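You operate a simulated robot arm through the tools that you are given. There is no shell and no other tool. Be economical: measure what you need, move in short steps, check, and stop when the job is done.

The job below is to be done with a simulated robot arm. You get a single attempt, and the scene is never put back.

JOB
Put things in order on the basin side of the work table. At the end: the silver strainer stands on top of the grey card; the teal coupler stands where the grey caster (marked "HARD") stood; the white pump stands where the silver strainer stood; the grey caster stands where the white pump stood; whatever was shut is shut again. Leave all else as you found it, and nothing knocked over.

Only the result counts: the job must be done as asked and must still hold three seconds after the hand-in. Knocking over, shifting, dropping, spilling or breaking anything else fails it.

ROBOT AND FRAMES
A 7-joint arm with a two-finger parallel gripper, fixed in place. Base frame: the origin is at the foot of the arm, x ahead of it, y to its left, z up; the work surface is at about z = 0. Readings come in mm, rad, newtons and seconds.
With the tool pointing down near the work surface it reaches from about 240 to 620 mm from the base axis. Its first joint turns from -1.152 to 1.152 rad. Payload 2.6 kg.
Tool frame: the origin (TCP) lies between the finger pads and is the grasp point; the fingertips stand 30 mm ahead of it; z points along the fingers, y is the line along which they close. Largest opening 94 mm; finger width 28, thickness 10; the body of the gripper, 50 by 96 mm, starts 55 mm behind the TCP.
Orientation is that of the tool frame in the base frame, as a unit quaternion [x, y, z, w]. With the fingers straight down and closing along the base's y, the tool's x points along the base's -x, its y along +y and its z along -z.

CONTROLS
- The arm moves only by the tool step_arm. Its argument "moves" is a list that holds one entry, the list of rows, each a list of 7 numbers: the gripper command, from -1 (fully open) to 1 (shut), values between in proportion, then the shift along the base's x, y, z in units of 40 mm (1.0 is 40 mm), then the turn, a rotation vector about the base's x, y, z in units of 8 degrees (1.0 is 8 degrees). In form: [[[grip, x, y, z, ax, ay, az], ...]]. A call has 1 to 8 rows; each row shifts and turns the commanded pose from where the row before left it. A call with a number of a shift or a turn outside -1 to 1 is refused whole. Rows are played at 5 a second. More than 50 mm and 0.15 rad between two rows, or a gripper value outside its range, and nothing of the call is played. Where a pose cannot be reached the arm comes as near as it can. A force on the tool above 40 N (or 10 N above the force at the start of the call, whichever is more), or a blocked arm, ends the call early, and 0.2 s more pass. The fingers move at their own pace (about 72 mm/s each) and stop on an object; they squeeze with about 22 N. The grip force told is the motor's: it shows also when the fingers shut on nothing. Time passes only in rows, and 0.2 s behind the last, so rows that do not move let the fingers close. It gives the time, the measured TCP pose, the force on the tool (base axes), the opening and the grip force at its end, in the units of the frame above (readings bear some noise).
- Cameras (640 x 400 px; columns grow to the right, rows downward): "scene" is fixed at [37.8, 427.3, 575.6]; the picture's right is [-0.78, -0.62, 0.00], its down [-0.28, 0.35, -0.89] and it looks along [0.56, -0.70, -0.45] (base axes); focal length 340 px, centre (320, 200). "wrist" rides on the gripper at [76, 14, -102] in the tool frame; the picture's right is [-0.18, 0.98, 0.00], its down [-0.75, -0.14, -0.64] and it looks along [-0.63, -0.12, 0.77] (tool axes); focal length 243 px, centre (320, 200). There is no depth. A picture from a camera that has moved, and an enlarged one, comes with that camera's place and axes in the base frame and with its lens.
- capture(camera): a new picture of that camera. The clock stands still meanwhile.
- enlarge(camera, box): a new picture of the part [left, top, right, bottom] of that camera's present view, enlarged. The clock stands still meanwhile.
- close_job(): hands the job in; it is judged then, once.

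Go step by step. Nothing tells you positions but the pictures and the camera data: compare them with the known pose of the tool, close in by small moves and look again before you grip or let go. The budget is 120 turns and 84 pictures, counting those below and the enlarged ones. Unless the task says otherwise, let go and move clear before handing in, and close with one line.

The tools are called as a command line: name --argument value ..., lists and objects as JSON in quotes. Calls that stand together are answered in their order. step_arm: Moves the arm, as the interface text tells. Its arguments: {"type":"object","properties":{"moves":{"type":"array"}},"required":["moves"]} The other tools are called the same way: capture (camera) takes a picture; enlarge (camera, box) takes an enlarged picture of a part of a camera's view; close_job () hands the job in.

At the start:

```text
time: 0.0
ee_pos: [243.1, -306.1, 377.4]
ee_rot: [-0.001, 1.0, 0.0, 0.0]
force: [0.1, 0.0, 0.3]
opening: 93.8
grip_force: 0.0
```

scene: 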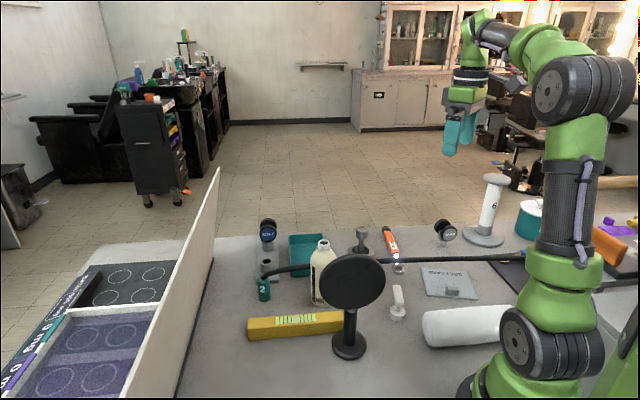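
wrist: 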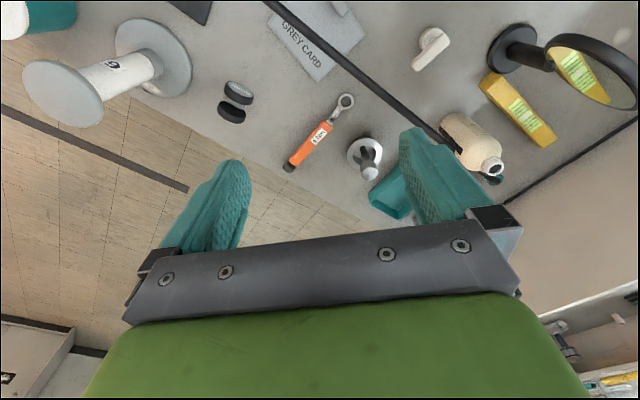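

I see a bench with a white board partition, several small objects, a grey card, a cable, a magnifier-like disc, and more. I'll enlarge the scene to identify the objects before moving.

enlarge --camera "scene" --box '[240, 200, 400, 300]'

enlarge --camera "scene" --box '[380, 160, 640, 322]'

enlarge --camera "wrist" --box '[200, 0, 520, 200]'

enlarge --camera "scene" --box '[0, 160, 320, 400]'

```text
4.00 times, centred on (320, 250) of scene
camera zoom: at [37.8, 427.3, 575.6], right [-0.78, -0.62, 0.0], down [-0.28, 0.35, -0.89], along [0.56, -0.7, -0.45], focal length 1358 px, centre (320, 0)
```

zoom: 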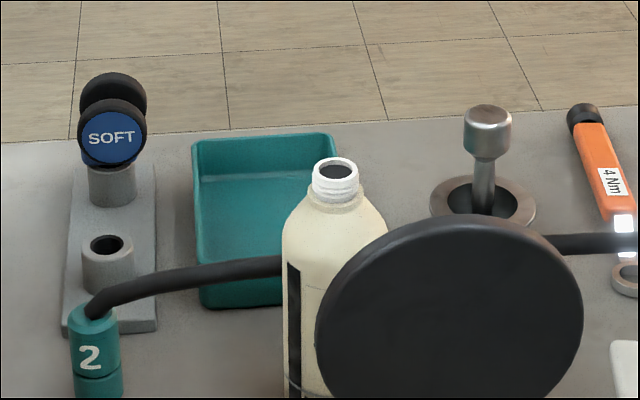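

```text
2.46 times, centred on (510, 241) of scene
camera zoom: at [37.8, 427.3, 575.6], right [-0.78, -0.62, 0.0], down [-0.28, 0.35, -0.89], along [0.56, -0.7, -0.45], focal length 836 px, centre (-148, 99)
```

zoom: 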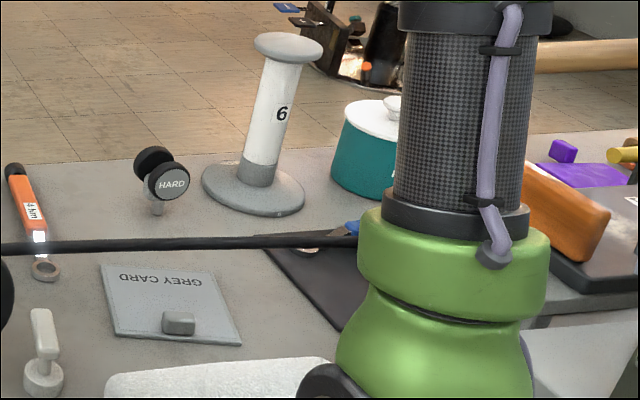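

```text
2.00 times, centred on (360, 100) of wrist
camera zoom: at [166.8, -293.1, 479.6], right [0.18, 0.98, 0.0], down [0.75, -0.14, 0.64], along [0.63, -0.12, -0.77], focal length 485 px, centre (240, 400)
```

zoom: 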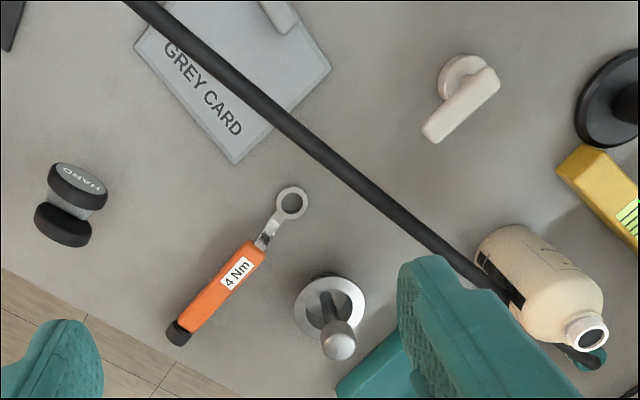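

```text
1.67 times, centred on (160, 280) of scene
camera zoom: at [37.8, 427.3, 575.6], right [-0.78, -0.62, 0.0], down [-0.28, 0.35, -0.89], along [0.56, -0.7, -0.45], focal length 566 px, centre (587, 67)
```

zoom: 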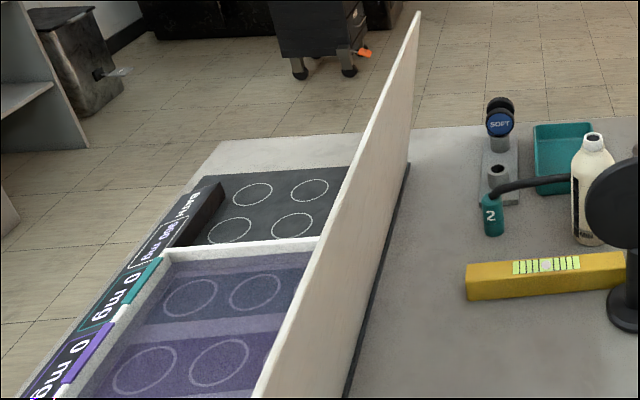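

The teal coupler "2" (~526,29) seems attached to a black hose. Caster "HARD" is at ~(277,-456), the strainer at ~(456,-285), the pump at ~(256,-122) and the card at ~(205,-302). I'll back the wrist camera off to see the card and hose better.

step_arm --moves '[[[-1, -1, 0, 0.5, 0, 0, 0], [-1, -1, 0, 0.5, 0, 0, 0], [-1, 0, 0, 0, 0, 0, 0]]]'

capture --camera "wrist"

enlarge --camera "scene" --box '[440, 180, 640, 305]'

```text
time: 0.8
ee_pos: [166.7, -305.4, 416.9]
ee_rot: [0.0, 1.0, 0.0, 0.0]
force: [0.9, 0.0, -0.1]
opening: 94.0
grip_force: 0.0
```

```text
77 pictures are left
camera wrist: at [88.8, -293.0, 519.2], right [0.18, 0.98, 0.0], down [0.75, -0.14, 0.64], along [0.63, -0.12, -0.77], focal length 243 px, centre (320, 200)
```

wrist: 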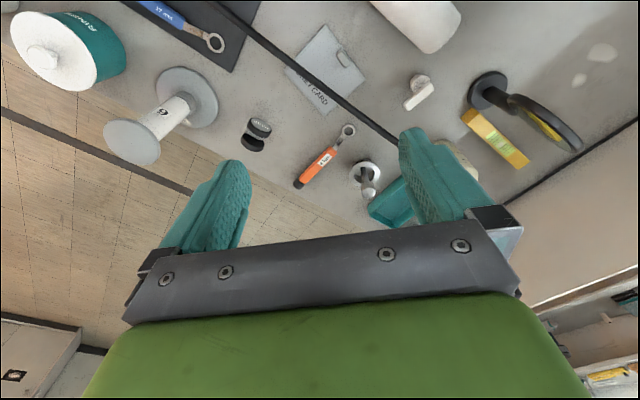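

```text
3.20 times, centred on (540, 242) of scene
camera zoom: at [37.7, 427.3, 575.6], right [-0.78, -0.62, 0.0], down [-0.28, 0.35, -0.89], along [0.56, -0.7, -0.45], focal length 1086 px, centre (-384, 64)
```

zoom: 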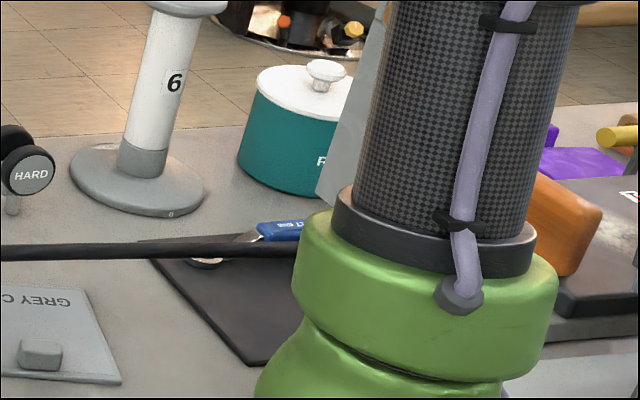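

enlarge --camera "wrist" --box '[160, 0, 480, 200]'

step_arm --moves '[[[-1, 0, 1, 0.2, 0, 0, 0], [-1, 0, 1, 0.2, 0, 0, 0], [-1, 0.5, 1, 0, 0, 0, 0], [-1, 0.5, 1, 0, 0, 0, 0], [-1, 0.5, 1, 0, 0, 0, 0], [-1, 0.5, 1, 0, 0, 0, 0], [-1, 0, 1, 0, 0, 0, 0], [-1, 0, 0, 0, 0, 0, 0]]]'

capture --camera "wrist"

```text
2.00 times, centred on (320, 100) of wrist
camera zoom: at [88.8, -293.0, 519.2], right [0.18, 0.98, 0.0], down [0.75, -0.14, 0.64], along [0.63, -0.12, -0.77], focal length 485 px, centre (320, 400)
```

zoom: 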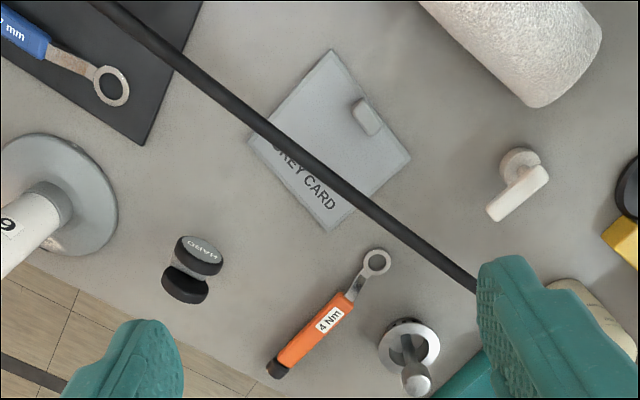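

```text
time: 2.6
ee_pos: [241.3, -25.4, 432.2]
ee_rot: [0.0, 1.0, 0.0, 0.0]
force: [0.2, 0.3, -0.4]
opening: 94.3
grip_force: 0.1
```

```text
74 pictures are left
camera wrist: at [165.3, -13.1, 534.5], right [0.18, 0.98, 0.0], down [0.75, -0.14, 0.64], along [0.63, -0.12, -0.77], focal length 243 px, centre (320, 200)
```

wrist: 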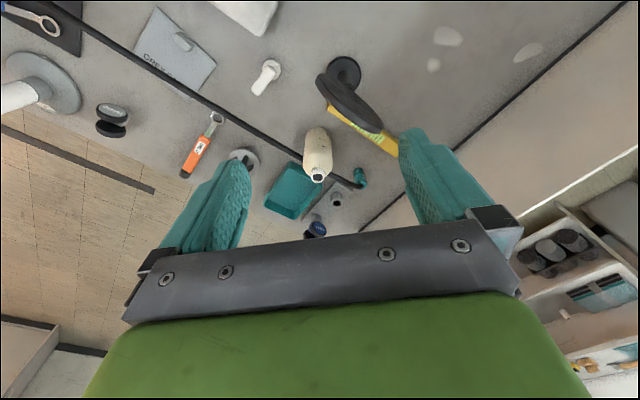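

enlarge --camera "wrist" --box '[240, 40, 432, 240]'

enlarge --camera "scene" --box '[230, 210, 410, 322]'

enlarge --camera "wrist" --box '[0, 0, 320, 200]'

```text
2.00 times, centred on (336, 140) of wrist
camera zoom: at [165.3, -13.1, 534.5], right [0.18, 0.98, 0.0], down [0.75, -0.14, 0.64], along [0.63, -0.12, -0.77], focal length 485 px, centre (288, 320)
```

zoom: 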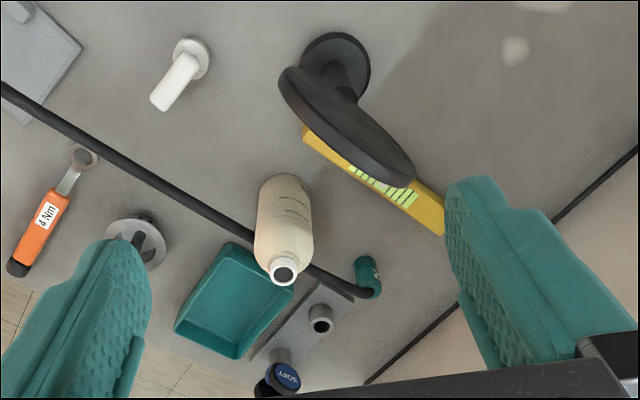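

```text
3.56 times, centred on (320, 266) of scene
camera zoom: at [37.7, 427.4, 575.6], right [-0.78, -0.62, 0.0], down [-0.28, 0.35, -0.89], along [0.56, -0.7, -0.45], focal length 1207 px, centre (320, -35)
```

zoom: 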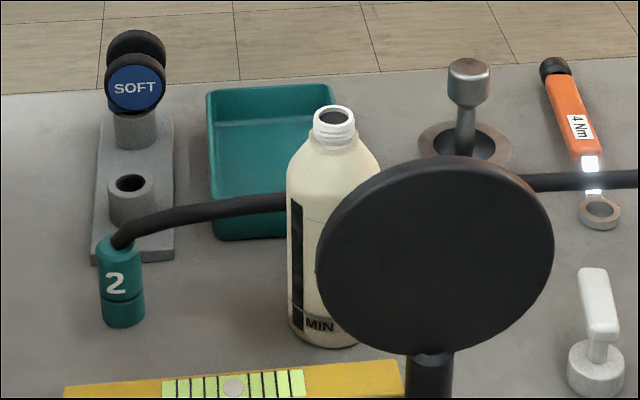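

```text
2.00 times, centred on (160, 100) of wrist
camera zoom: at [165.3, -13.1, 534.5], right [0.18, 0.98, 0.0], down [0.75, -0.14, 0.64], along [0.63, -0.12, -0.77], focal length 485 px, centre (640, 400)
```

zoom: 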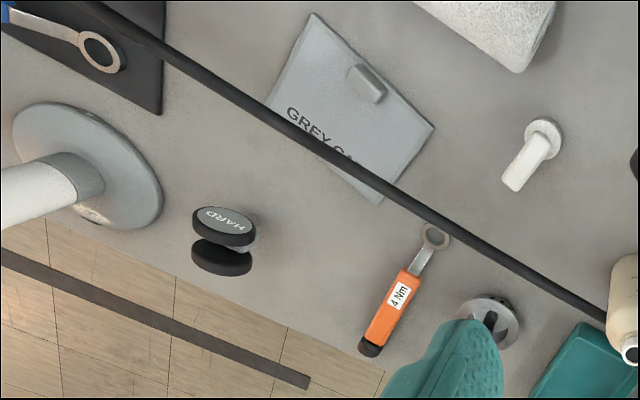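

The hose arches about 100 mm above the card and comes down to the coupler. I want to see its other end, so I'll yaw the wrist camera toward -y.

step_arm --moves '[[[-1, -0.1, -0.3, 0.1, 0, 0, -1], [-1, -0.1, -0.3, 0.1, 0, 0, -1], [-1, -0.1, -0.3, 0.1, 0, 0, -1], [-1, -0.1, -0.3, 0, 0, 0, -1], [-1, -0.1, -0.3, 0, 0, 0, -1], [-1, -0.1, -0.3, 0, 0, 0, -1], [-1, -0.1, -0.3, 0, 0, 0, -1], [-1, -0.1, -0.3, 0, 0, 0, -1]]]'

capture --camera "wrist"

```text
time: 4.4
ee_pos: [209.8, -123.4, 444.9]
ee_rot: [0.532, 0.847, 0.0, 0.0]
force: [0.4, -0.3, 0.6]
opening: 94.1
grip_force: 0.1
```

```text
70 pictures are left
camera wrist: at [189.9, -49.1, 547.4], right [0.96, 0.26, 0.0], down [0.2, -0.74, 0.64], along [0.17, -0.62, -0.77], focal length 243 px, centre (320, 200)
```

wrist: 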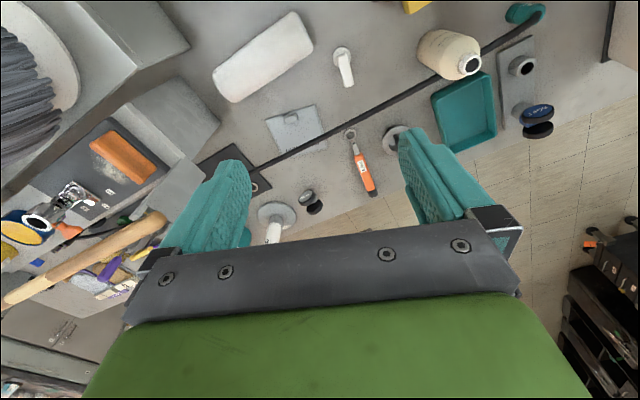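

enlarge --camera "wrist" --box '[0, 0, 400, 250]'

step_arm --moves '[[[-1, -0.2, -0.6, 0, 0, 0, -1], [-1, -0.2, -0.6, 0, 0, 0, -1], [-1, -0.2, -0.6, 0, 0, 0, -1], [-1, 0, -0.3, 0, 0, 0, 0]]]'

capture --camera "wrist"

```text
1.60 times, centred on (200, 125) of wrist
camera zoom: at [189.9, -49.1, 547.4], right [0.96, 0.26, 0.0], down [0.2, -0.74, 0.64], along [0.17, -0.62, -0.77], focal length 388 px, centre (512, 320)
```

zoom: 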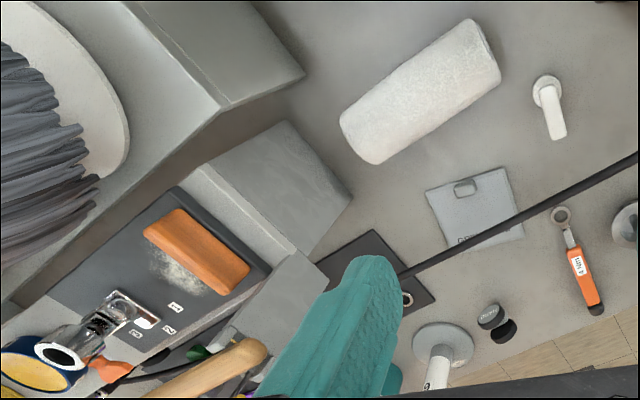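

```text
time: 5.4
ee_pos: [187.7, -207.0, 446.1]
ee_rot: [0.696, 0.718, -0.001, 0.001]
force: [-0.2, 0.0, 0.2]
opening: 94.0
grip_force: 0.1
```

```text
68 pictures are left
camera wrist: at [198.8, -130.9, 547.8], right [0.99, -0.15, 0.0], down [-0.12, -0.76, 0.64], along [-0.1, -0.64, -0.77], focal length 243 px, centre (320, 200)
```

wrist: 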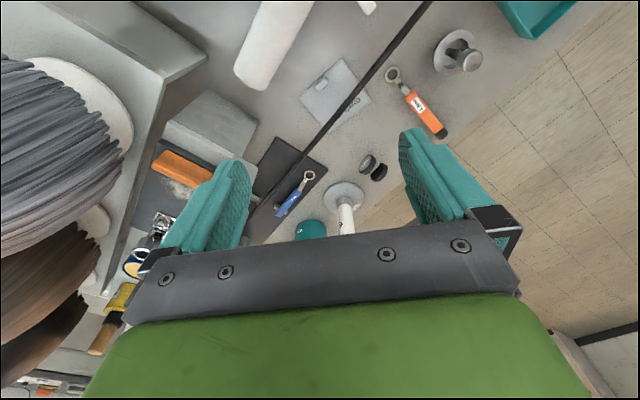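

enlarge --camera "wrist" --box '[200, 100, 400, 240]'

enlarge --camera "wrist" --box '[290, 0, 490, 125]'

```text
2.86 times, centred on (300, 170) of wrist
camera zoom: at [198.8, -130.9, 547.8], right [0.99, -0.15, 0.0], down [-0.12, -0.76, 0.64], along [-0.1, -0.64, -0.77], focal length 693 px, centre (377, 286)
```

zoom: 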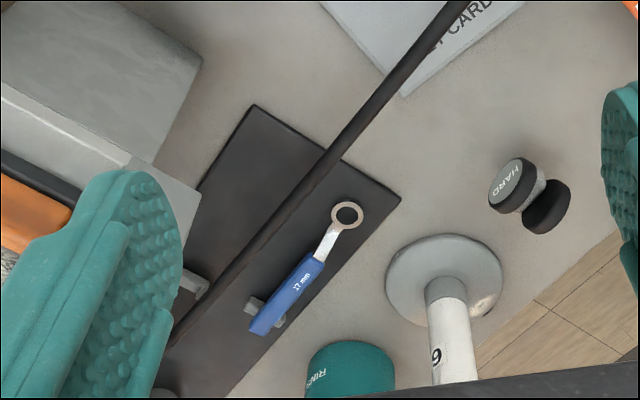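

```text
3.20 times, centred on (390, 62) of wrist
camera zoom: at [198.8, -130.9, 547.8], right [0.99, -0.15, 0.0], down [-0.12, -0.76, 0.64], along [-0.1, -0.64, -0.77], focal length 776 px, centre (96, 640)
```

zoom: 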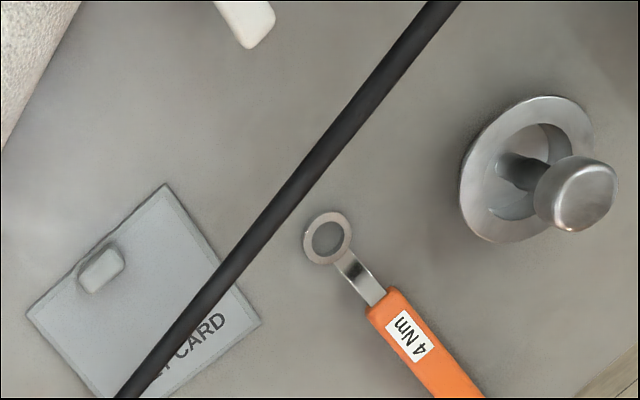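

enlarge --camera "scene" --box '[420, 205, 480, 255]'

enlarge --camera "scene" --box '[380, 270, 430, 330]'

enlarge --camera "scene" --box '[250, 215, 300, 305]'

enlarge --camera "scene" --box '[340, 220, 390, 262]'

```text
8.00 times, centred on (450, 230) of scene
camera zoom: at [37.7, 427.3, 575.6], right [-0.78, -0.62, 0.0], down [-0.28, 0.35, -0.89], along [0.56, -0.7, -0.45], focal length 2716 px, centre (-720, -40)
```

zoom: 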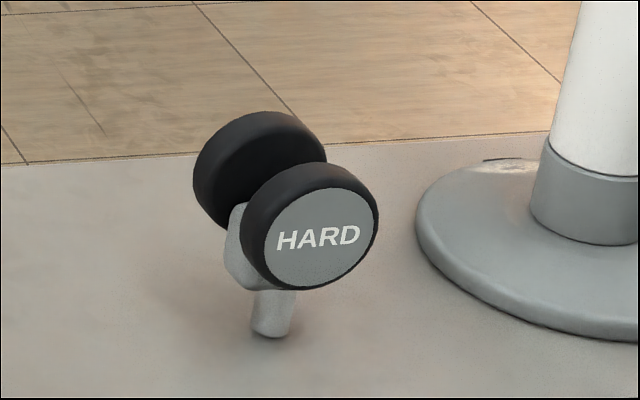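

```text
6.67 times, centred on (405, 300) of scene
camera zoom: at [37.7, 427.3, 575.6], right [-0.78, -0.62, 0.0], down [-0.28, 0.35, -0.89], along [0.56, -0.7, -0.45], focal length 2263 px, centre (-247, -467)
```

zoom: 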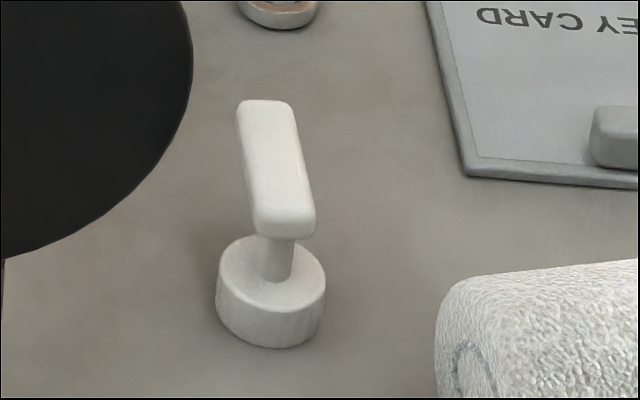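

```text
4.44 times, centred on (275, 260) of scene
camera zoom: at [37.7, 427.3, 575.6], right [-0.78, -0.62, 0.0], down [-0.28, 0.35, -0.89], along [0.56, -0.7, -0.45], focal length 1509 px, centre (520, -67)
```

zoom: 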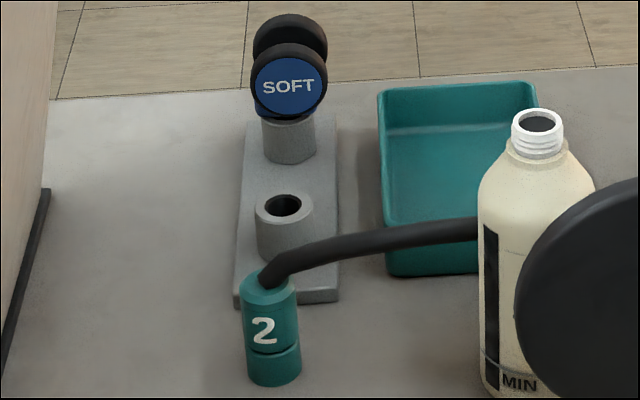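

```text
9.52 times, centred on (365, 241) of scene
camera zoom: at [37.7, 427.3, 575.6], right [-0.78, -0.62, 0.0], down [-0.28, 0.35, -0.89], along [0.56, -0.7, -0.45], focal length 3233 px, centre (-109, -190)
```

zoom: 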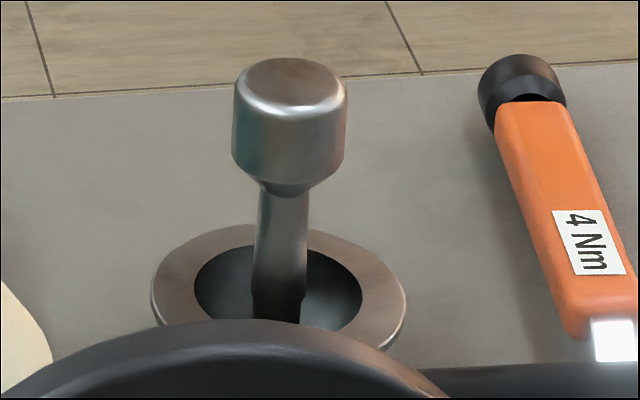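

Hose end is near the dark mat. My plan is to park the strainer at a free spot around (320,140), then move pump, caster, coupler (the hose should then clear the card), and put the strainer on the card last. I'm going above the strainer now.

step_arm --moves '[[[-1, 0.56, -0.1, 0, 0, 0, 1], [-1, 0.56, -0.1, 0, 0, 0, 1], [-1, 0.56, -0.1, 0, 0, 0, 1], [-1, 0.56, -0.1, 0, 0, 0, 1], [-1, 0.56, -0.1, 0, 0, 0, 1], [-1, 0.56, -0.1, 0, 0, 0, 1], [-1, 0.56, -0.1, 0, 0, 0, 1], [-1, 0.56, -0.1, -0.3, 0, 0, 1]]]'

step_arm --moves '[[[-1, 0.56, -0.1, -0.7, 0, 0, 1], [-1, 0.56, -0.1, -0.7, 0, 0, 1], [-1, 0.56, -0.1, -0.7, 0, 0, 1], [-1, 0, 0, -1, 0, 0, 0], [-1, 0, 0, -1, 0, 0, 0], [-1, 0, 0, -1, 0, 0, 0], [-1, 0, 0, 0, 0, 0, 0]]]'

capture --camera "wrist"

```text
time: 7.2
ee_pos: [367.4, -238.4, 433.5]
ee_rot: [0.207, 0.978, 0.0, 0.0]
force: [0.6, 0.2, -0.2]
opening: 94.0
grip_force: 0.1
```

```text
time: 8.8
ee_pos: [432.9, -250.7, 228.0]
ee_rot: [0.0, 1.0, 0.001, 0.0]
force: [1.2, 0.0, -0.7]
opening: 94.1
grip_force: 0.0
```

```text
61 pictures are left
camera wrist: at [357.4, -238.4, 329.9], right [0.18, 0.98, 0.0], down [0.75, -0.14, 0.64], along [0.63, -0.12, -0.77], focal length 243 px, centre (320, 200)
```

wrist: 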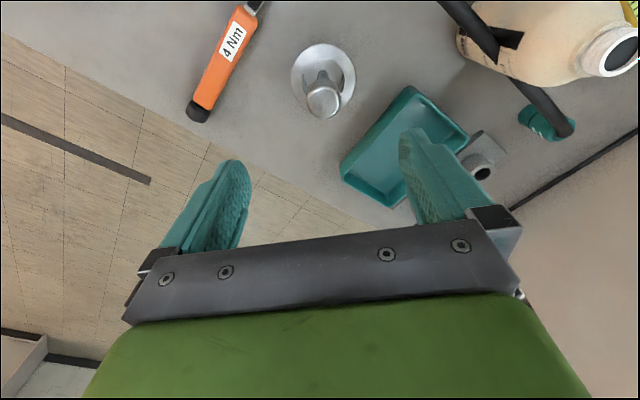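

The strainer is at about (428,-246). I'll shift and descend partway, then check.

step_arm --moves '[[[-1, -0.14, 0.11, -0.8, 0, 0, 0], [-1, 0, 0, -0.8, 0, 0, 0], [-1, 0, 0, -0.6, 0, 0, 0], [-1, 0, 0, 0, 0, 0, 0]]]'

capture --camera "wrist"

capture --camera "scene"

```text
time: 9.8
ee_pos: [426.6, -246.9, 141.5]
ee_rot: [0.0, 1.0, 0.0, 0.001]
force: [-0.1, 0.1, 0.1]
opening: 93.8
grip_force: 0.1
```

```text
60 pictures are left
camera wrist: at [351.0, -233.5, 243.3], right [0.18, 0.98, 0.0], down [0.75, -0.14, 0.64], along [0.63, -0.12, -0.77], focal length 243 px, centre (320, 200)
```

wrist: 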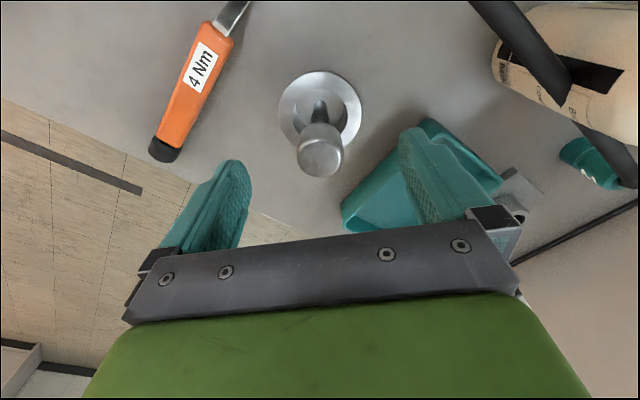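

```text
59 pictures are left
```

scene: 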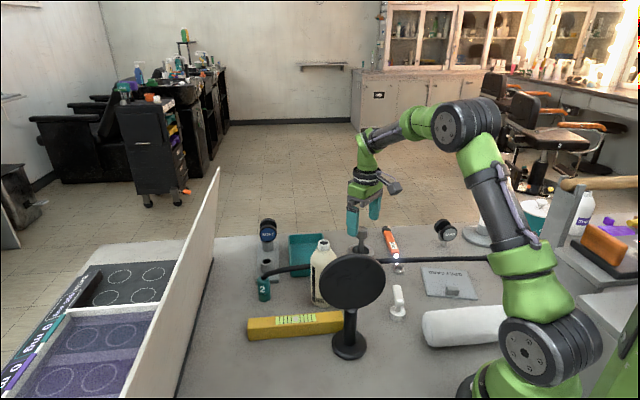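

Well centred, with the knob top at about z=102 and the flange at about z=25. I'll descend to z≈86 and grip the knob.

step_arm --moves '[[[-1, 0, 0.02, -0.7, 0, 0, 0], [-1, 0, 0, -0.7, 0, 0, 0], [-1, 0, 0, 0, 0, 0, 0], [1, 0, 0, 0, 0, 0, 0], [1, 0, 0, 0, 0, 0, 0], [1, 0, 0, 0, 0, 0, 0], [1, 0, 0, 0, 0, 0, 0]]]'

capture --camera "wrist"

```text
time: 11.4
ee_pos: [428.8, -245.6, 82.9]
ee_rot: [0.0, 1.0, 0.0, 0.0]
force: [-0.2, 0.1, 0.0]
opening: 31.3
grip_force: 21.4
```

```text
58 pictures are left
camera wrist: at [352.6, -232.8, 186.3], right [0.18, 0.98, 0.0], down [0.75, -0.14, 0.64], along [0.63, -0.12, -0.77], focal length 243 px, centre (320, 200)
```

wrist: 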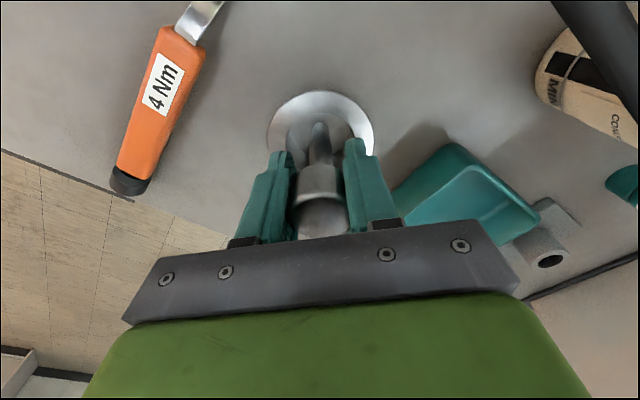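

Gripped at the knob. Lifting and carrying it to the free parking spot.

step_arm --moves '[[[1, 0, 0, 0.4, 0, 0, 0], [1, 0, 0, 1, 0, 0, 0], [1, 0, 0, 1, 0, 0, 0], [1, 0, 0, 1, 0, 0, 0], [1, 0, 0, 1, 0, 0, 0], [1, 0, 0, 1, 0, 0, 0], [1, 0, 0, 0.5, 0, 0, 0]]]'

step_arm --moves '[[[1, -0.28, 1, 0, 0, 0, 0], [1, -0.28, 1, 0, 0, 0, 0], [1, -0.28, 1, 0, 0, 0, 0], [1, -0.28, 1, 0, 0, 0, 0], [1, -0.28, 1, 0, 0, 0, 0], [1, -0.28, 1, 0, 0, 0, 0], [1, -0.28, 1, 0, 0, 0, 0], [1, -0.28, 1, 0, 0, 0, 0]]]'

step_arm --moves '[[[1, -0.28, 1, 0, 0, 0, 0], [1, -0.2, 0.65, 0, 0, 0, 0], [1, 0, 0, -1, 0, 0, 0], [1, 0, 0, -1, 0, 0, 0], [1, 0, 0, -1, 0, 0, 0], [1, 0, 0, 0, 0, 0, 0]]]'

capture --camera "wrist"

capture --camera "scene"

```text
time: 13.0
ee_pos: [428.1, -244.0, 319.9]
ee_rot: [-0.001, 1.0, 0.0, 0.0]
force: [0.5, -0.4, -0.3]
opening: 31.0
grip_force: 21.7
```

```text
time: 14.8
ee_pos: [339.7, 74.9, 322.0]
ee_rot: [0.0, 1.0, 0.001, 0.0]
force: [0.0, 0.2, -0.4]
opening: 31.3
grip_force: 21.8
```

```text
time: 16.2
ee_pos: [319.3, 140.4, 202.0]
ee_rot: [0.0, 1.0, 0.0, 0.0]
force: [0.3, -0.4, -1.1]
opening: 31.0
grip_force: 21.7
```

```text
57 pictures are left
camera wrist: at [243.1, 152.8, 304.7], right [0.18, 0.98, 0.0], down [0.75, -0.14, 0.64], along [0.63, -0.12, -0.77], focal length 243 px, centre (320, 200)
```

wrist: 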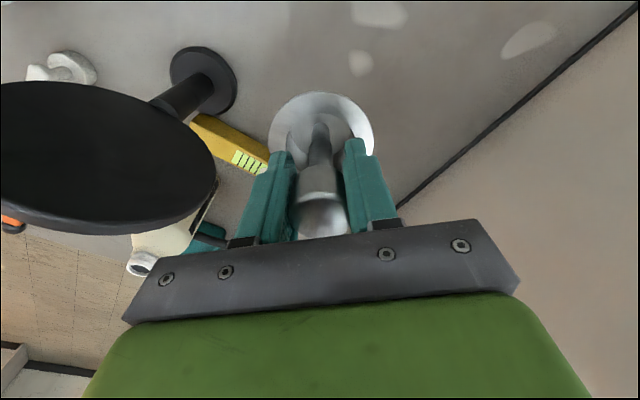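

```text
56 pictures are left
```

scene: 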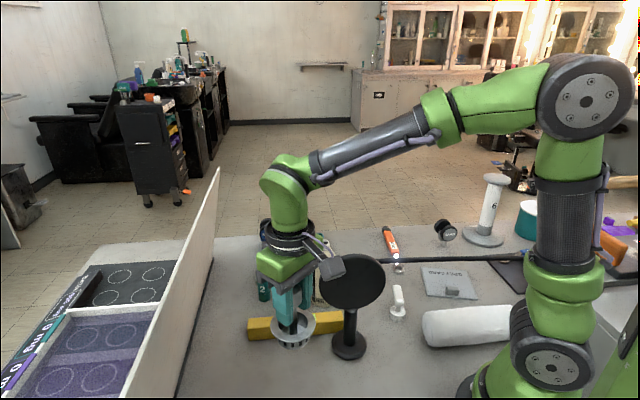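

Clear area below, with the magnifier disc about 35 mm or more away. I'll shift a little further away and lower it to the table.

step_arm --moves '[[[1, 0, 0.4, -0.8, 0, 0, 0], [1, 0, 0, -0.8, 0, 0, 0], [1, 0, 0, -0.8, 0, 0, 0], [1, 0, 0, -0.45, 0, 0, 0], [1, 0, 0, -0.05, 0, 0, 0], [1, 0, 0, 0, 0, 0, 0]]]'

enlarge --camera "scene" --box '[230, 250, 390, 370]'

```text
time: 17.6
ee_pos: [319.6, 156.3, 85.1]
ee_rot: [0.001, 1.0, 0.0, 0.001]
force: [0.7, 0.3, 0.1]
opening: 31.0
grip_force: 22.2
```

```text
3.33 times, centred on (310, 310) of scene
camera zoom: at [37.8, 427.3, 575.6], right [-0.78, -0.62, 0.0], down [-0.28, 0.35, -0.89], along [0.56, -0.7, -0.45], focal length 1132 px, centre (353, -167)
```

zoom: 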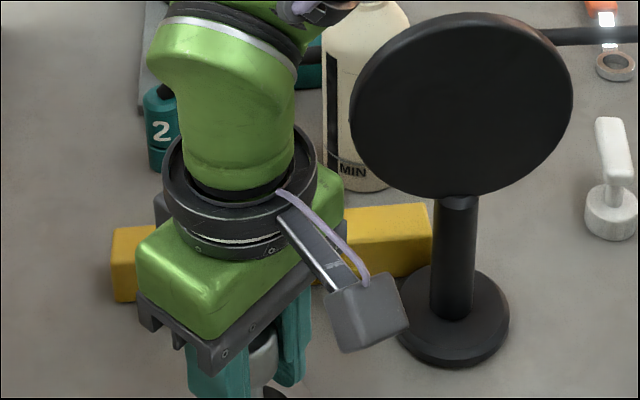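

step_arm --moves '[[[1, 0, 0, -0.03, 0, 0, 0], [1, 0, 0, -0.03, 0, 0, 0], [1, 0, 0, 0, 0, 0, 0]]]'

```text
time: 18.4
ee_pos: [319.2, 156.4, 83.6]
ee_rot: [0.001, 1.0, 0.0, 0.001]
force: [-3.0, -3.8, 18.5]
opening: 31.2
grip_force: 22.1
```

Contact with the table felt. Releasing and rising.

step_arm --moves '[[[1, 0, 0, 0.015, 0, 0, 0], [0.1, 0, 0, 0, 0, 0, 0], [-1, 0, 0, 0, 0, 0, 0], [-1, 0, 0, 0, 0, 0, 0], [-1, 0, 0, 0.7, 0, 0, 0], [-1, 0, 0, 1, 0, 0, 0], [-1, 0, 0, 1, 0, 0, 0], [-1, 0, 0, 1, 0, 0, 0]]]'

capture --camera "wrist"

```text
time: 20.2
ee_pos: [320.6, 157.2, 230.4]
ee_rot: [0.0, 1.0, 0.0, 0.001]
force: [0.2, 0.0, -1.3]
opening: 94.1
grip_force: 0.0
```

```text
54 pictures are left
camera wrist: at [243.7, 170.2, 334.5], right [0.18, 0.98, 0.0], down [0.75, -0.14, 0.64], along [0.63, -0.12, -0.77], focal length 243 px, centre (320, 200)
```

wrist: 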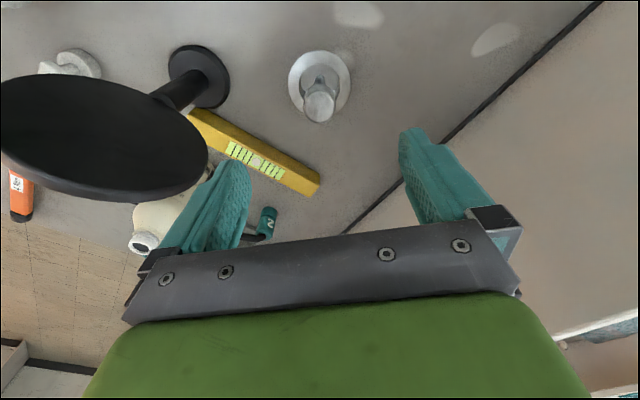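

Strainer is standing at the parking spot. Next I'm going above the pump at about (253,-122).

step_arm --moves '[[[-1, -0.1, -0.2, 1, 0, 0, 0], [-1, -0.2, -0.9, 0.8, 0, 0, 0], [-1, -0.2, -1, 0, 0, 0, 0], [-1, -0.2, -1, 0, 0, 0, 0], [-1, -0.2, -1, 0, 0, 0, 0], [-1, -0.2, -1, 0, 0, 0, 0], [-1, -0.2, -1, 0, 0, 0, 0], [-1, -0.35, -0.95, 0, 0, 0, 0]]]'

step_arm --moves '[[[-1, 0, 0, -1, 0, 0, 0], [-1, 0, 0, -1, 0, 0, 0], [-1, 0, 0, 0, 0, 0, 0]]]'

capture --camera "wrist"

```text
time: 22.0
ee_pos: [252.3, -125.9, 302.7]
ee_rot: [-0.001, 1.0, 0.0, 0.0]
force: [0.5, -0.2, 0.5]
opening: 94.2
grip_force: 0.0
```

```text
time: 22.8
ee_pos: [253.2, -127.0, 222.7]
ee_rot: [0.0, 1.0, 0.0, 0.0]
force: [0.5, 0.4, -0.6]
opening: 93.7
grip_force: 0.1
```

```text
53 pictures are left
camera wrist: at [176.9, -113.2, 325.9], right [0.18, 0.98, 0.0], down [0.75, -0.14, 0.64], along [0.63, -0.12, -0.77], focal length 243 px, centre (320, 200)
```

wrist: 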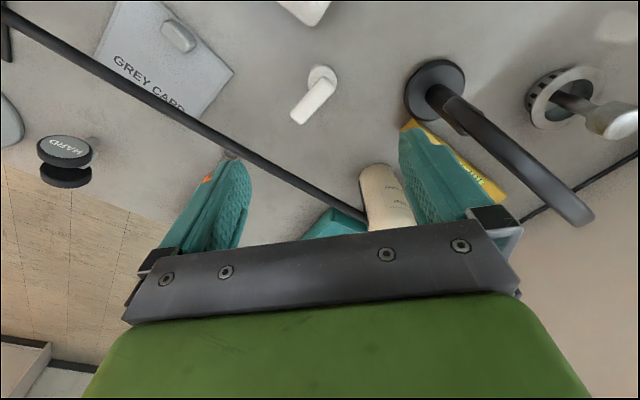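

enlarge --camera "wrist" --box '[270, 50, 370, 140]'

enlarge --camera "scene" --box '[380, 270, 430, 330]'

```text
4.44 times, centred on (320, 95) of wrist
camera zoom: at [176.9, -113.2, 325.9], right [0.18, 0.98, 0.0], down [0.75, -0.14, 0.64], along [0.63, -0.12, -0.77], focal length 1078 px, centre (320, 667)
```

zoom: 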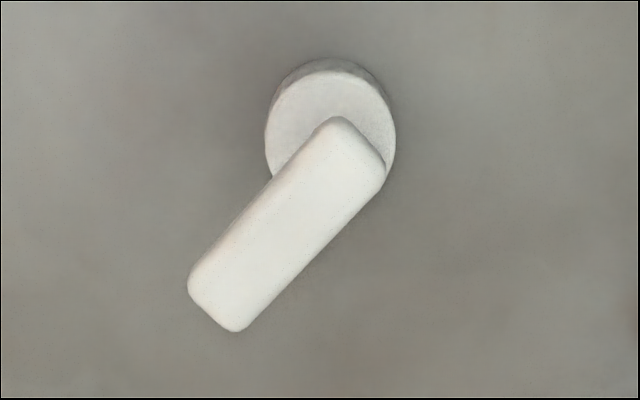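

```text
6.67 times, centred on (405, 300) of scene
camera zoom: at [37.8, 427.3, 575.6], right [-0.78, -0.62, 0.0], down [-0.28, 0.35, -0.89], along [0.56, -0.7, -0.45], focal length 2263 px, centre (-247, -467)
```

zoom: 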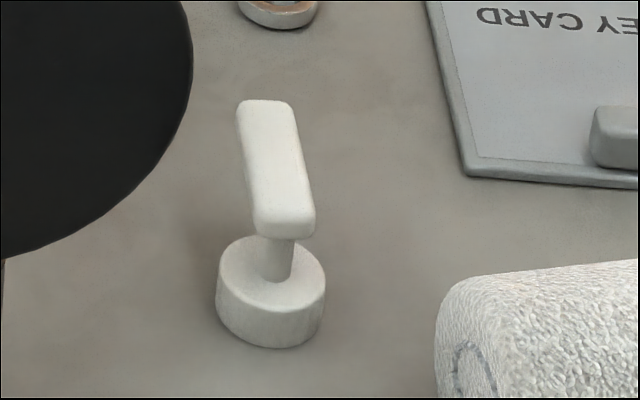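

Pump cap centre is about (251,-124), the head bar lies along -55°, top about z=52. I'll turn the gripper square to the bar, go to the bar near the stem, and check.

step_arm --moves '[[[-1, 0, 0, 0, 0, 0, -1], [-1, 0, 0, 0, 0, 0, -1], [-1, 0, 0, 0, 0, 0, -1], [-1, 0, 0, 0, 0, 0, -1], [-1, 0, 0, 0, 0, 0, -1], [-1, 0.09, -0.125, -0.7, 0, 0, -1], [-1, 0, 0, -0.8, 0, 0, -0.9], [-1, 0, 0, 0, 0, 0, 0]]]'

capture --camera "wrist"

```text
time: 24.6
ee_pos: [256.4, -130.7, 163.4]
ee_rot: [0.465, 0.885, 0.0, 0.0]
force: [-0.3, 0.0, 0.2]
opening: 94.0
grip_force: 0.1
```

```text
50 pictures are left
camera wrist: at [225.0, -60.3, 266.0], right [0.91, 0.41, 0.0], down [0.31, -0.7, 0.64], along [0.26, -0.59, -0.77], focal length 243 px, centre (320, 200)
```

wrist: 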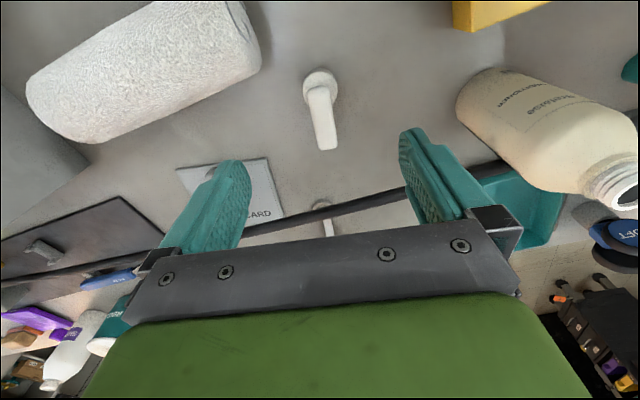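

Aligned. Descending to z≈52 and gripping the bar.

step_arm --moves '[[[-1, 0, 0, -0.9, 0, 0, 0], [-1, 0, 0, -0.9, 0, 0, 0], [-1, 0, 0, -0.9, 0, 0, 0], [-1, 0, 0, -0.1, 0, 0, 0], [-1, 0, 0, 0, 0, 0, 0]]]'

capture --camera "wrist"

enlarge --camera "scene" --box '[340, 250, 460, 330]'

```text
time: 25.8
ee_pos: [255.9, -130.3, 51.5]
ee_rot: [0.464, 0.886, -0.001, -0.001]
force: [0.3, 0.1, 0.5]
opening: 94.1
grip_force: 0.0
```

```text
49 pictures are left
camera wrist: at [224.3, -60.6, 153.4], right [0.91, 0.41, 0.0], down [0.31, -0.7, 0.64], along [0.26, -0.59, -0.77], focal length 243 px, centre (320, 200)
```

wrist: 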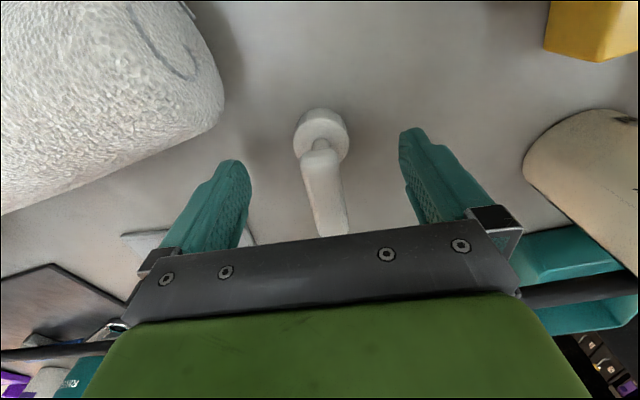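

```text
5.00 times, centred on (400, 290) of scene
camera zoom: at [37.8, 427.3, 575.6], right [-0.78, -0.62, 0.0], down [-0.28, 0.35, -0.89], along [0.56, -0.7, -0.45], focal length 1697 px, centre (-80, -250)
```

zoom: 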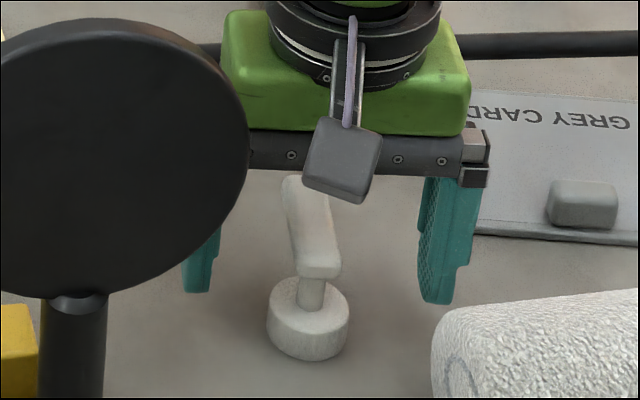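

step_arm --moves '[[[-1, 0.058, 0.04, 0, 0, 0, 0], [-1, 0, 0, 0, 0, 0, 0], [0.3, 0, 0, 0, 0, 0, 0], [1, 0, 0, 0, 0, 0, 0], [1, 0, 0, 0, 0, 0, 0], [1, 0, 0, 0, 0, 0, 0], [1, 0, 0, 0, 0, 0, 0]]]'

capture --camera "wrist"

```text
time: 27.4
ee_pos: [259.1, -128.2, 49.8]
ee_rot: [0.463, 0.886, 0.0, 0.0]
force: [0.3, -0.5, -0.1]
opening: 23.5
grip_force: 21.8
```

```text
47 pictures are left
camera wrist: at [226.8, -59.1, 154.0], right [0.91, 0.41, 0.0], down [0.31, -0.7, 0.64], along [0.26, -0.59, -0.77], focal length 243 px, centre (320, 200)
```

wrist: 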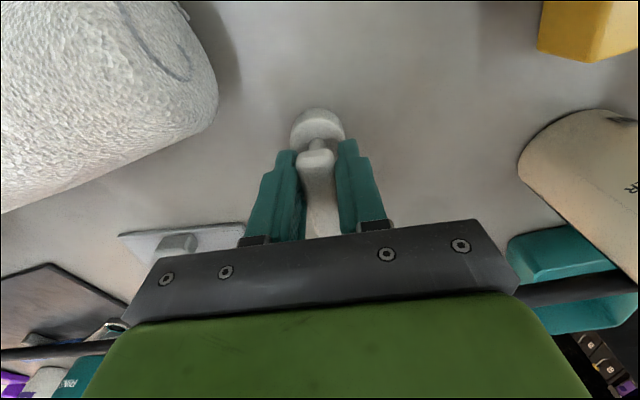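

enlarge --camera "scene" --box '[380, 270, 430, 330]'

enlarge --camera "wrist" --box '[260, 90, 380, 250]'

```text
6.67 times, centred on (405, 300) of scene
camera zoom: at [37.8, 427.3, 575.6], right [-0.78, -0.62, 0.0], down [-0.28, 0.35, -0.89], along [0.56, -0.7, -0.45], focal length 2263 px, centre (-247, -467)
```

zoom: 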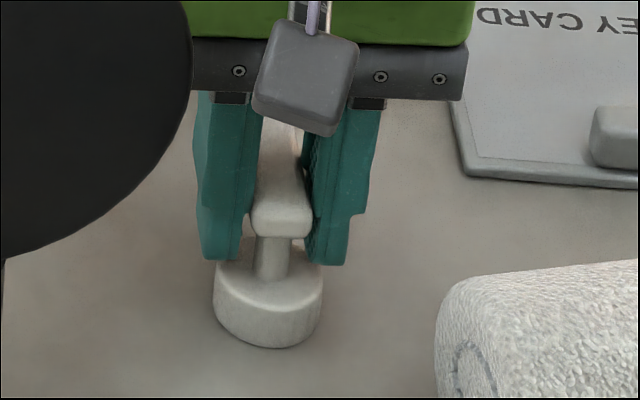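

```text
2.50 times, centred on (320, 170) of wrist
camera zoom: at [226.8, -59.1, 154.0], right [0.91, 0.41, 0.0], down [0.31, -0.7, 0.64], along [0.26, -0.59, -0.77], focal length 606 px, centre (320, 275)
```

zoom: 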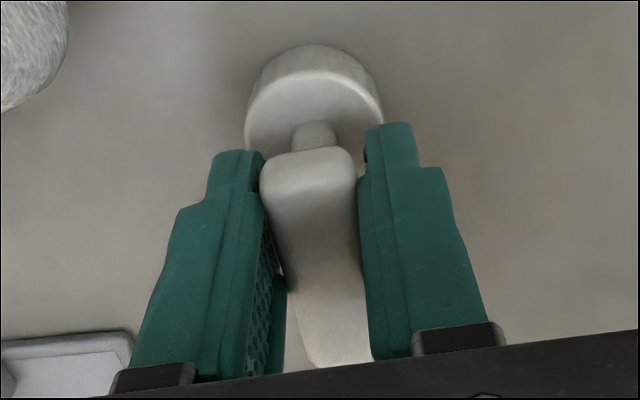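

Pump held and barely moved. I'll lift it over the hose and carry it to the strainer's old place (427.5,-246).

step_arm --moves '[[[1, 0, 0, 0.4, 0, 0, 0], [1, 0, 0, 1, 0, 0, 0], [1, 0, 0, 1, 0, 0, 0], [1, 0, 0, 1, 0, 0, 0], [1, 0, 0, 1, 0, 0, 0], [1, 0.5, -0.36, 0.4, 0, 0, 0], [1, 0.8, -0.577, 0, 0, 0, 0], [1, 0.8, -0.577, 0, 0, 0, 0]]]'

step_arm --moves '[[[1, 0.8, -0.577, 0, 0, 0, 0], [1, 0.8, -0.577, 0, 0, 0, 0], [1, 0.66, -0.477, 0, 0, 0, 0], [1, 0, 0, -1, 0, 0, 0], [1, 0, 0, -1, 0, 0, 0], [1, 0, 0, -1, 0, 0, 0], [1, 0, 0, 0, 0, 0, 0]]]'

capture --camera "wrist"

enlarge --camera "scene" --box '[300, 180, 460, 300]'

```text
time: 29.2
ee_pos: [343.5, -188.0, 245.0]
ee_rot: [0.464, 0.886, 0.001, 0.0]
force: [-0.2, -0.5, -0.1]
opening: 23.4
grip_force: 21.3
```

```text
time: 30.8
ee_pos: [433.6, -252.9, 122.7]
ee_rot: [0.463, 0.886, 0.001, 0.0]
force: [0.1, 0.2, 0.2]
opening: 23.2
grip_force: 22.7
```

```text
44 pictures are left
camera wrist: at [403.2, -183.2, 225.9], right [0.91, 0.41, 0.0], down [0.31, -0.7, 0.64], along [0.26, -0.59, -0.77], focal length 243 px, centre (320, 200)
```

wrist: 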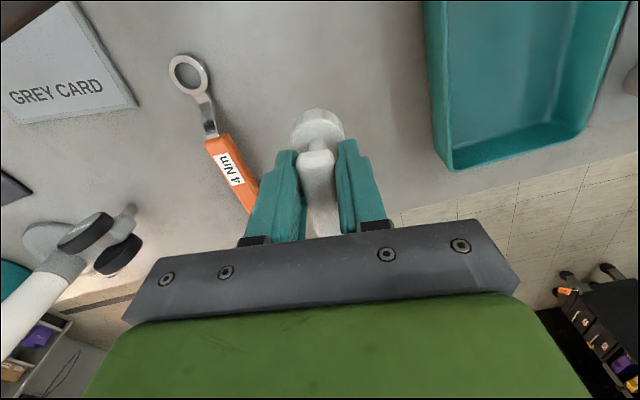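

```text
3.33 times, centred on (380, 240) of scene
camera zoom: at [37.8, 427.3, 575.6], right [-0.78, -0.62, 0.0], down [-0.28, 0.35, -0.89], along [0.56, -0.7, -0.45], focal length 1132 px, centre (120, 67)
```

zoom: 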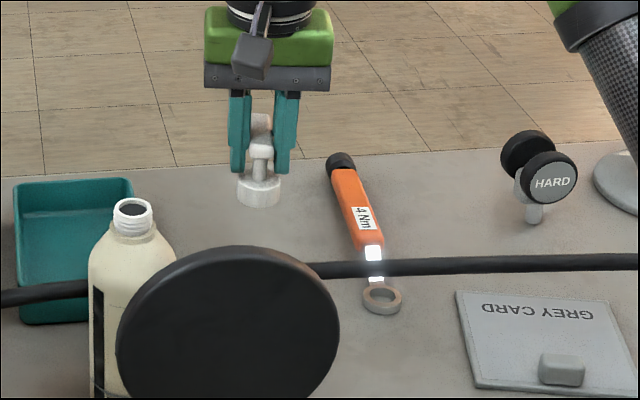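

step_arm --moves '[[[1, 0, -0.03, -0.8, 0, 0, 0], [1, 0, 0, -0.8, 0, 0, 0], [1, 0, 0, -0.12, 0, 0, 0], [1, 0, 0, 0, 0, 0, 0]]]'

step_arm --moves '[[[1, 0, 0, -0.03, 0, 0, 0], [1, 0, 0, 0, 0, 0, 0]]]'

```text
time: 31.8
ee_pos: [434.6, -256.6, 54.4]
ee_rot: [0.464, 0.886, -0.001, -0.001]
force: [0.3, -1.4, -0.4]
opening: 23.3
grip_force: 21.7
```

```text
time: 32.4
ee_pos: [433.4, -255.8, 52.3]
ee_rot: [0.463, 0.886, 0.0, 0.0]
force: [0.2, 0.3, -0.3]
opening: 23.5
grip_force: 22.5
```

step_arm --moves '[[[1, 0, 0, -0.03, 0, 0, 0], [1, 0, 0, 0, 0, 0, 0]]]'

enlarge --camera "scene" --box '[340, 220, 390, 262]'

```text
time: 33.0
ee_pos: [433.6, -255.7, 51.5]
ee_rot: [0.463, 0.886, 0.0, 0.0]
force: [0.1, -0.1, -0.6]
opening: 23.3
grip_force: 22.0
```

```text
9.52 times, centred on (365, 241) of scene
camera zoom: at [37.8, 427.3, 575.6], right [-0.78, -0.62, 0.0], down [-0.28, 0.35, -0.89], along [0.56, -0.7, -0.45], focal length 3233 px, centre (-109, -190)
```

zoom: 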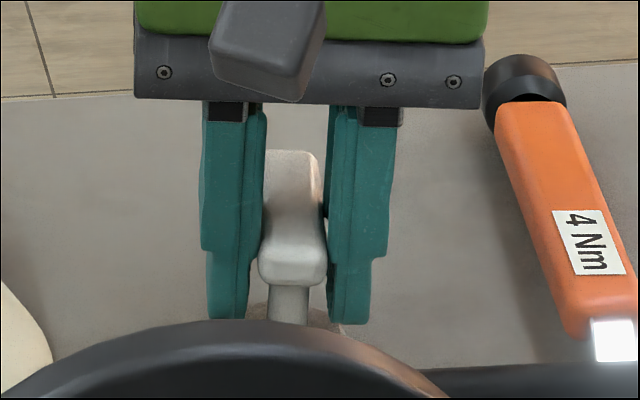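

step_arm --moves '[[[1, 0.05, 0.04, 0, 0, 0, 0], [1, 0, 0, -0.03, 0, 0, 0], [1, 0, 0, 0, 0, 0, 0]]]'

step_arm --moves '[[[1, 0, 0, -0.03, 0, 0, 0], [1, 0, 0, 0, 0, 0, 0]]]'

```text
time: 33.8
ee_pos: [436.1, -254.3, 51.3]
ee_rot: [0.464, 0.886, -0.001, 0.001]
force: [-1.3, 0.3, 4.9]
opening: 23.2
grip_force: 21.7
```

```text
time: 34.4
ee_pos: [436.2, -255.6, 50.3]
ee_rot: [0.463, 0.886, 0.0, 0.002]
force: [-3.2, 3.5, 21.9]
opening: 23.4
grip_force: 21.9
```

Contact on the table. Releasing modestly and rising.

step_arm --moves '[[[1, 0, 0, 0.02, 0, 0, 0], [0.3, 0, 0, 0, 0, 0, 0], [-0.2, 0, 0, 0, 0, 0, 0], [-0.2, 0, 0, 0, 0, 0, 0], [-0.2, 0, 0, 0.8, 0, 0, 0], [-0.2, 0, 0, 1, 0, 0, 0], [-0.2, 0, 0, 1, 0, 0, 0], [-0.5, 0, 0, 0.5, 0, 0, 0]]]'

capture --camera "wrist"

enlarge --camera "scene" --box '[340, 220, 390, 262]'

```text
time: 36.2
ee_pos: [435.8, -253.3, 181.7]
ee_rot: [0.463, 0.886, 0.0, 0.001]
force: [-0.2, -0.1, -0.2]
opening: 70.6
grip_force: 0.0
```

```text
41 pictures are left
camera wrist: at [405.0, -183.1, 283.7], right [0.91, 0.41, 0.0], down [0.32, -0.7, 0.64], along [0.26, -0.59, -0.77], focal length 243 px, centre (320, 200)
```

wrist: 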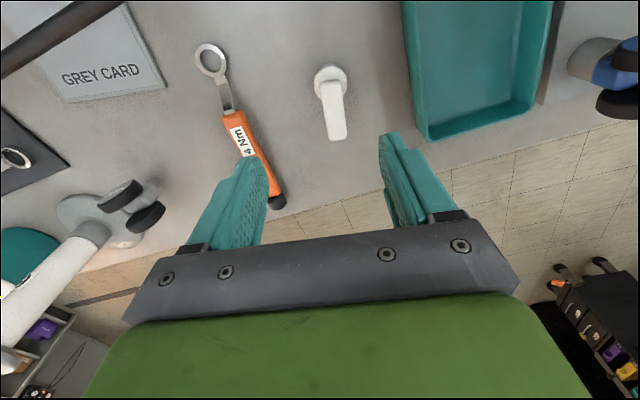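

```text
9.52 times, centred on (365, 241) of scene
camera zoom: at [37.8, 427.3, 575.6], right [-0.78, -0.62, 0.0], down [-0.28, 0.35, -0.89], along [0.56, -0.7, -0.45], focal length 3233 px, centre (-109, -190)
```

zoom: 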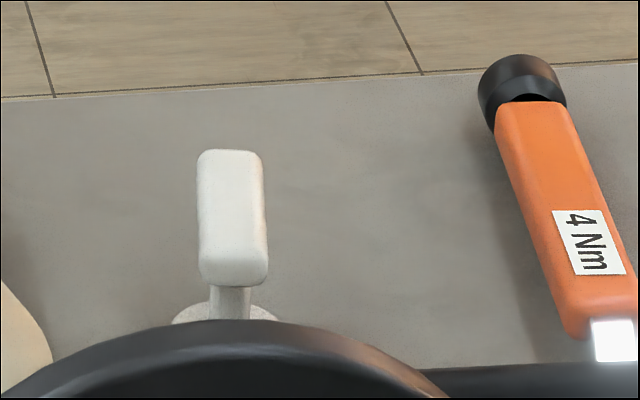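

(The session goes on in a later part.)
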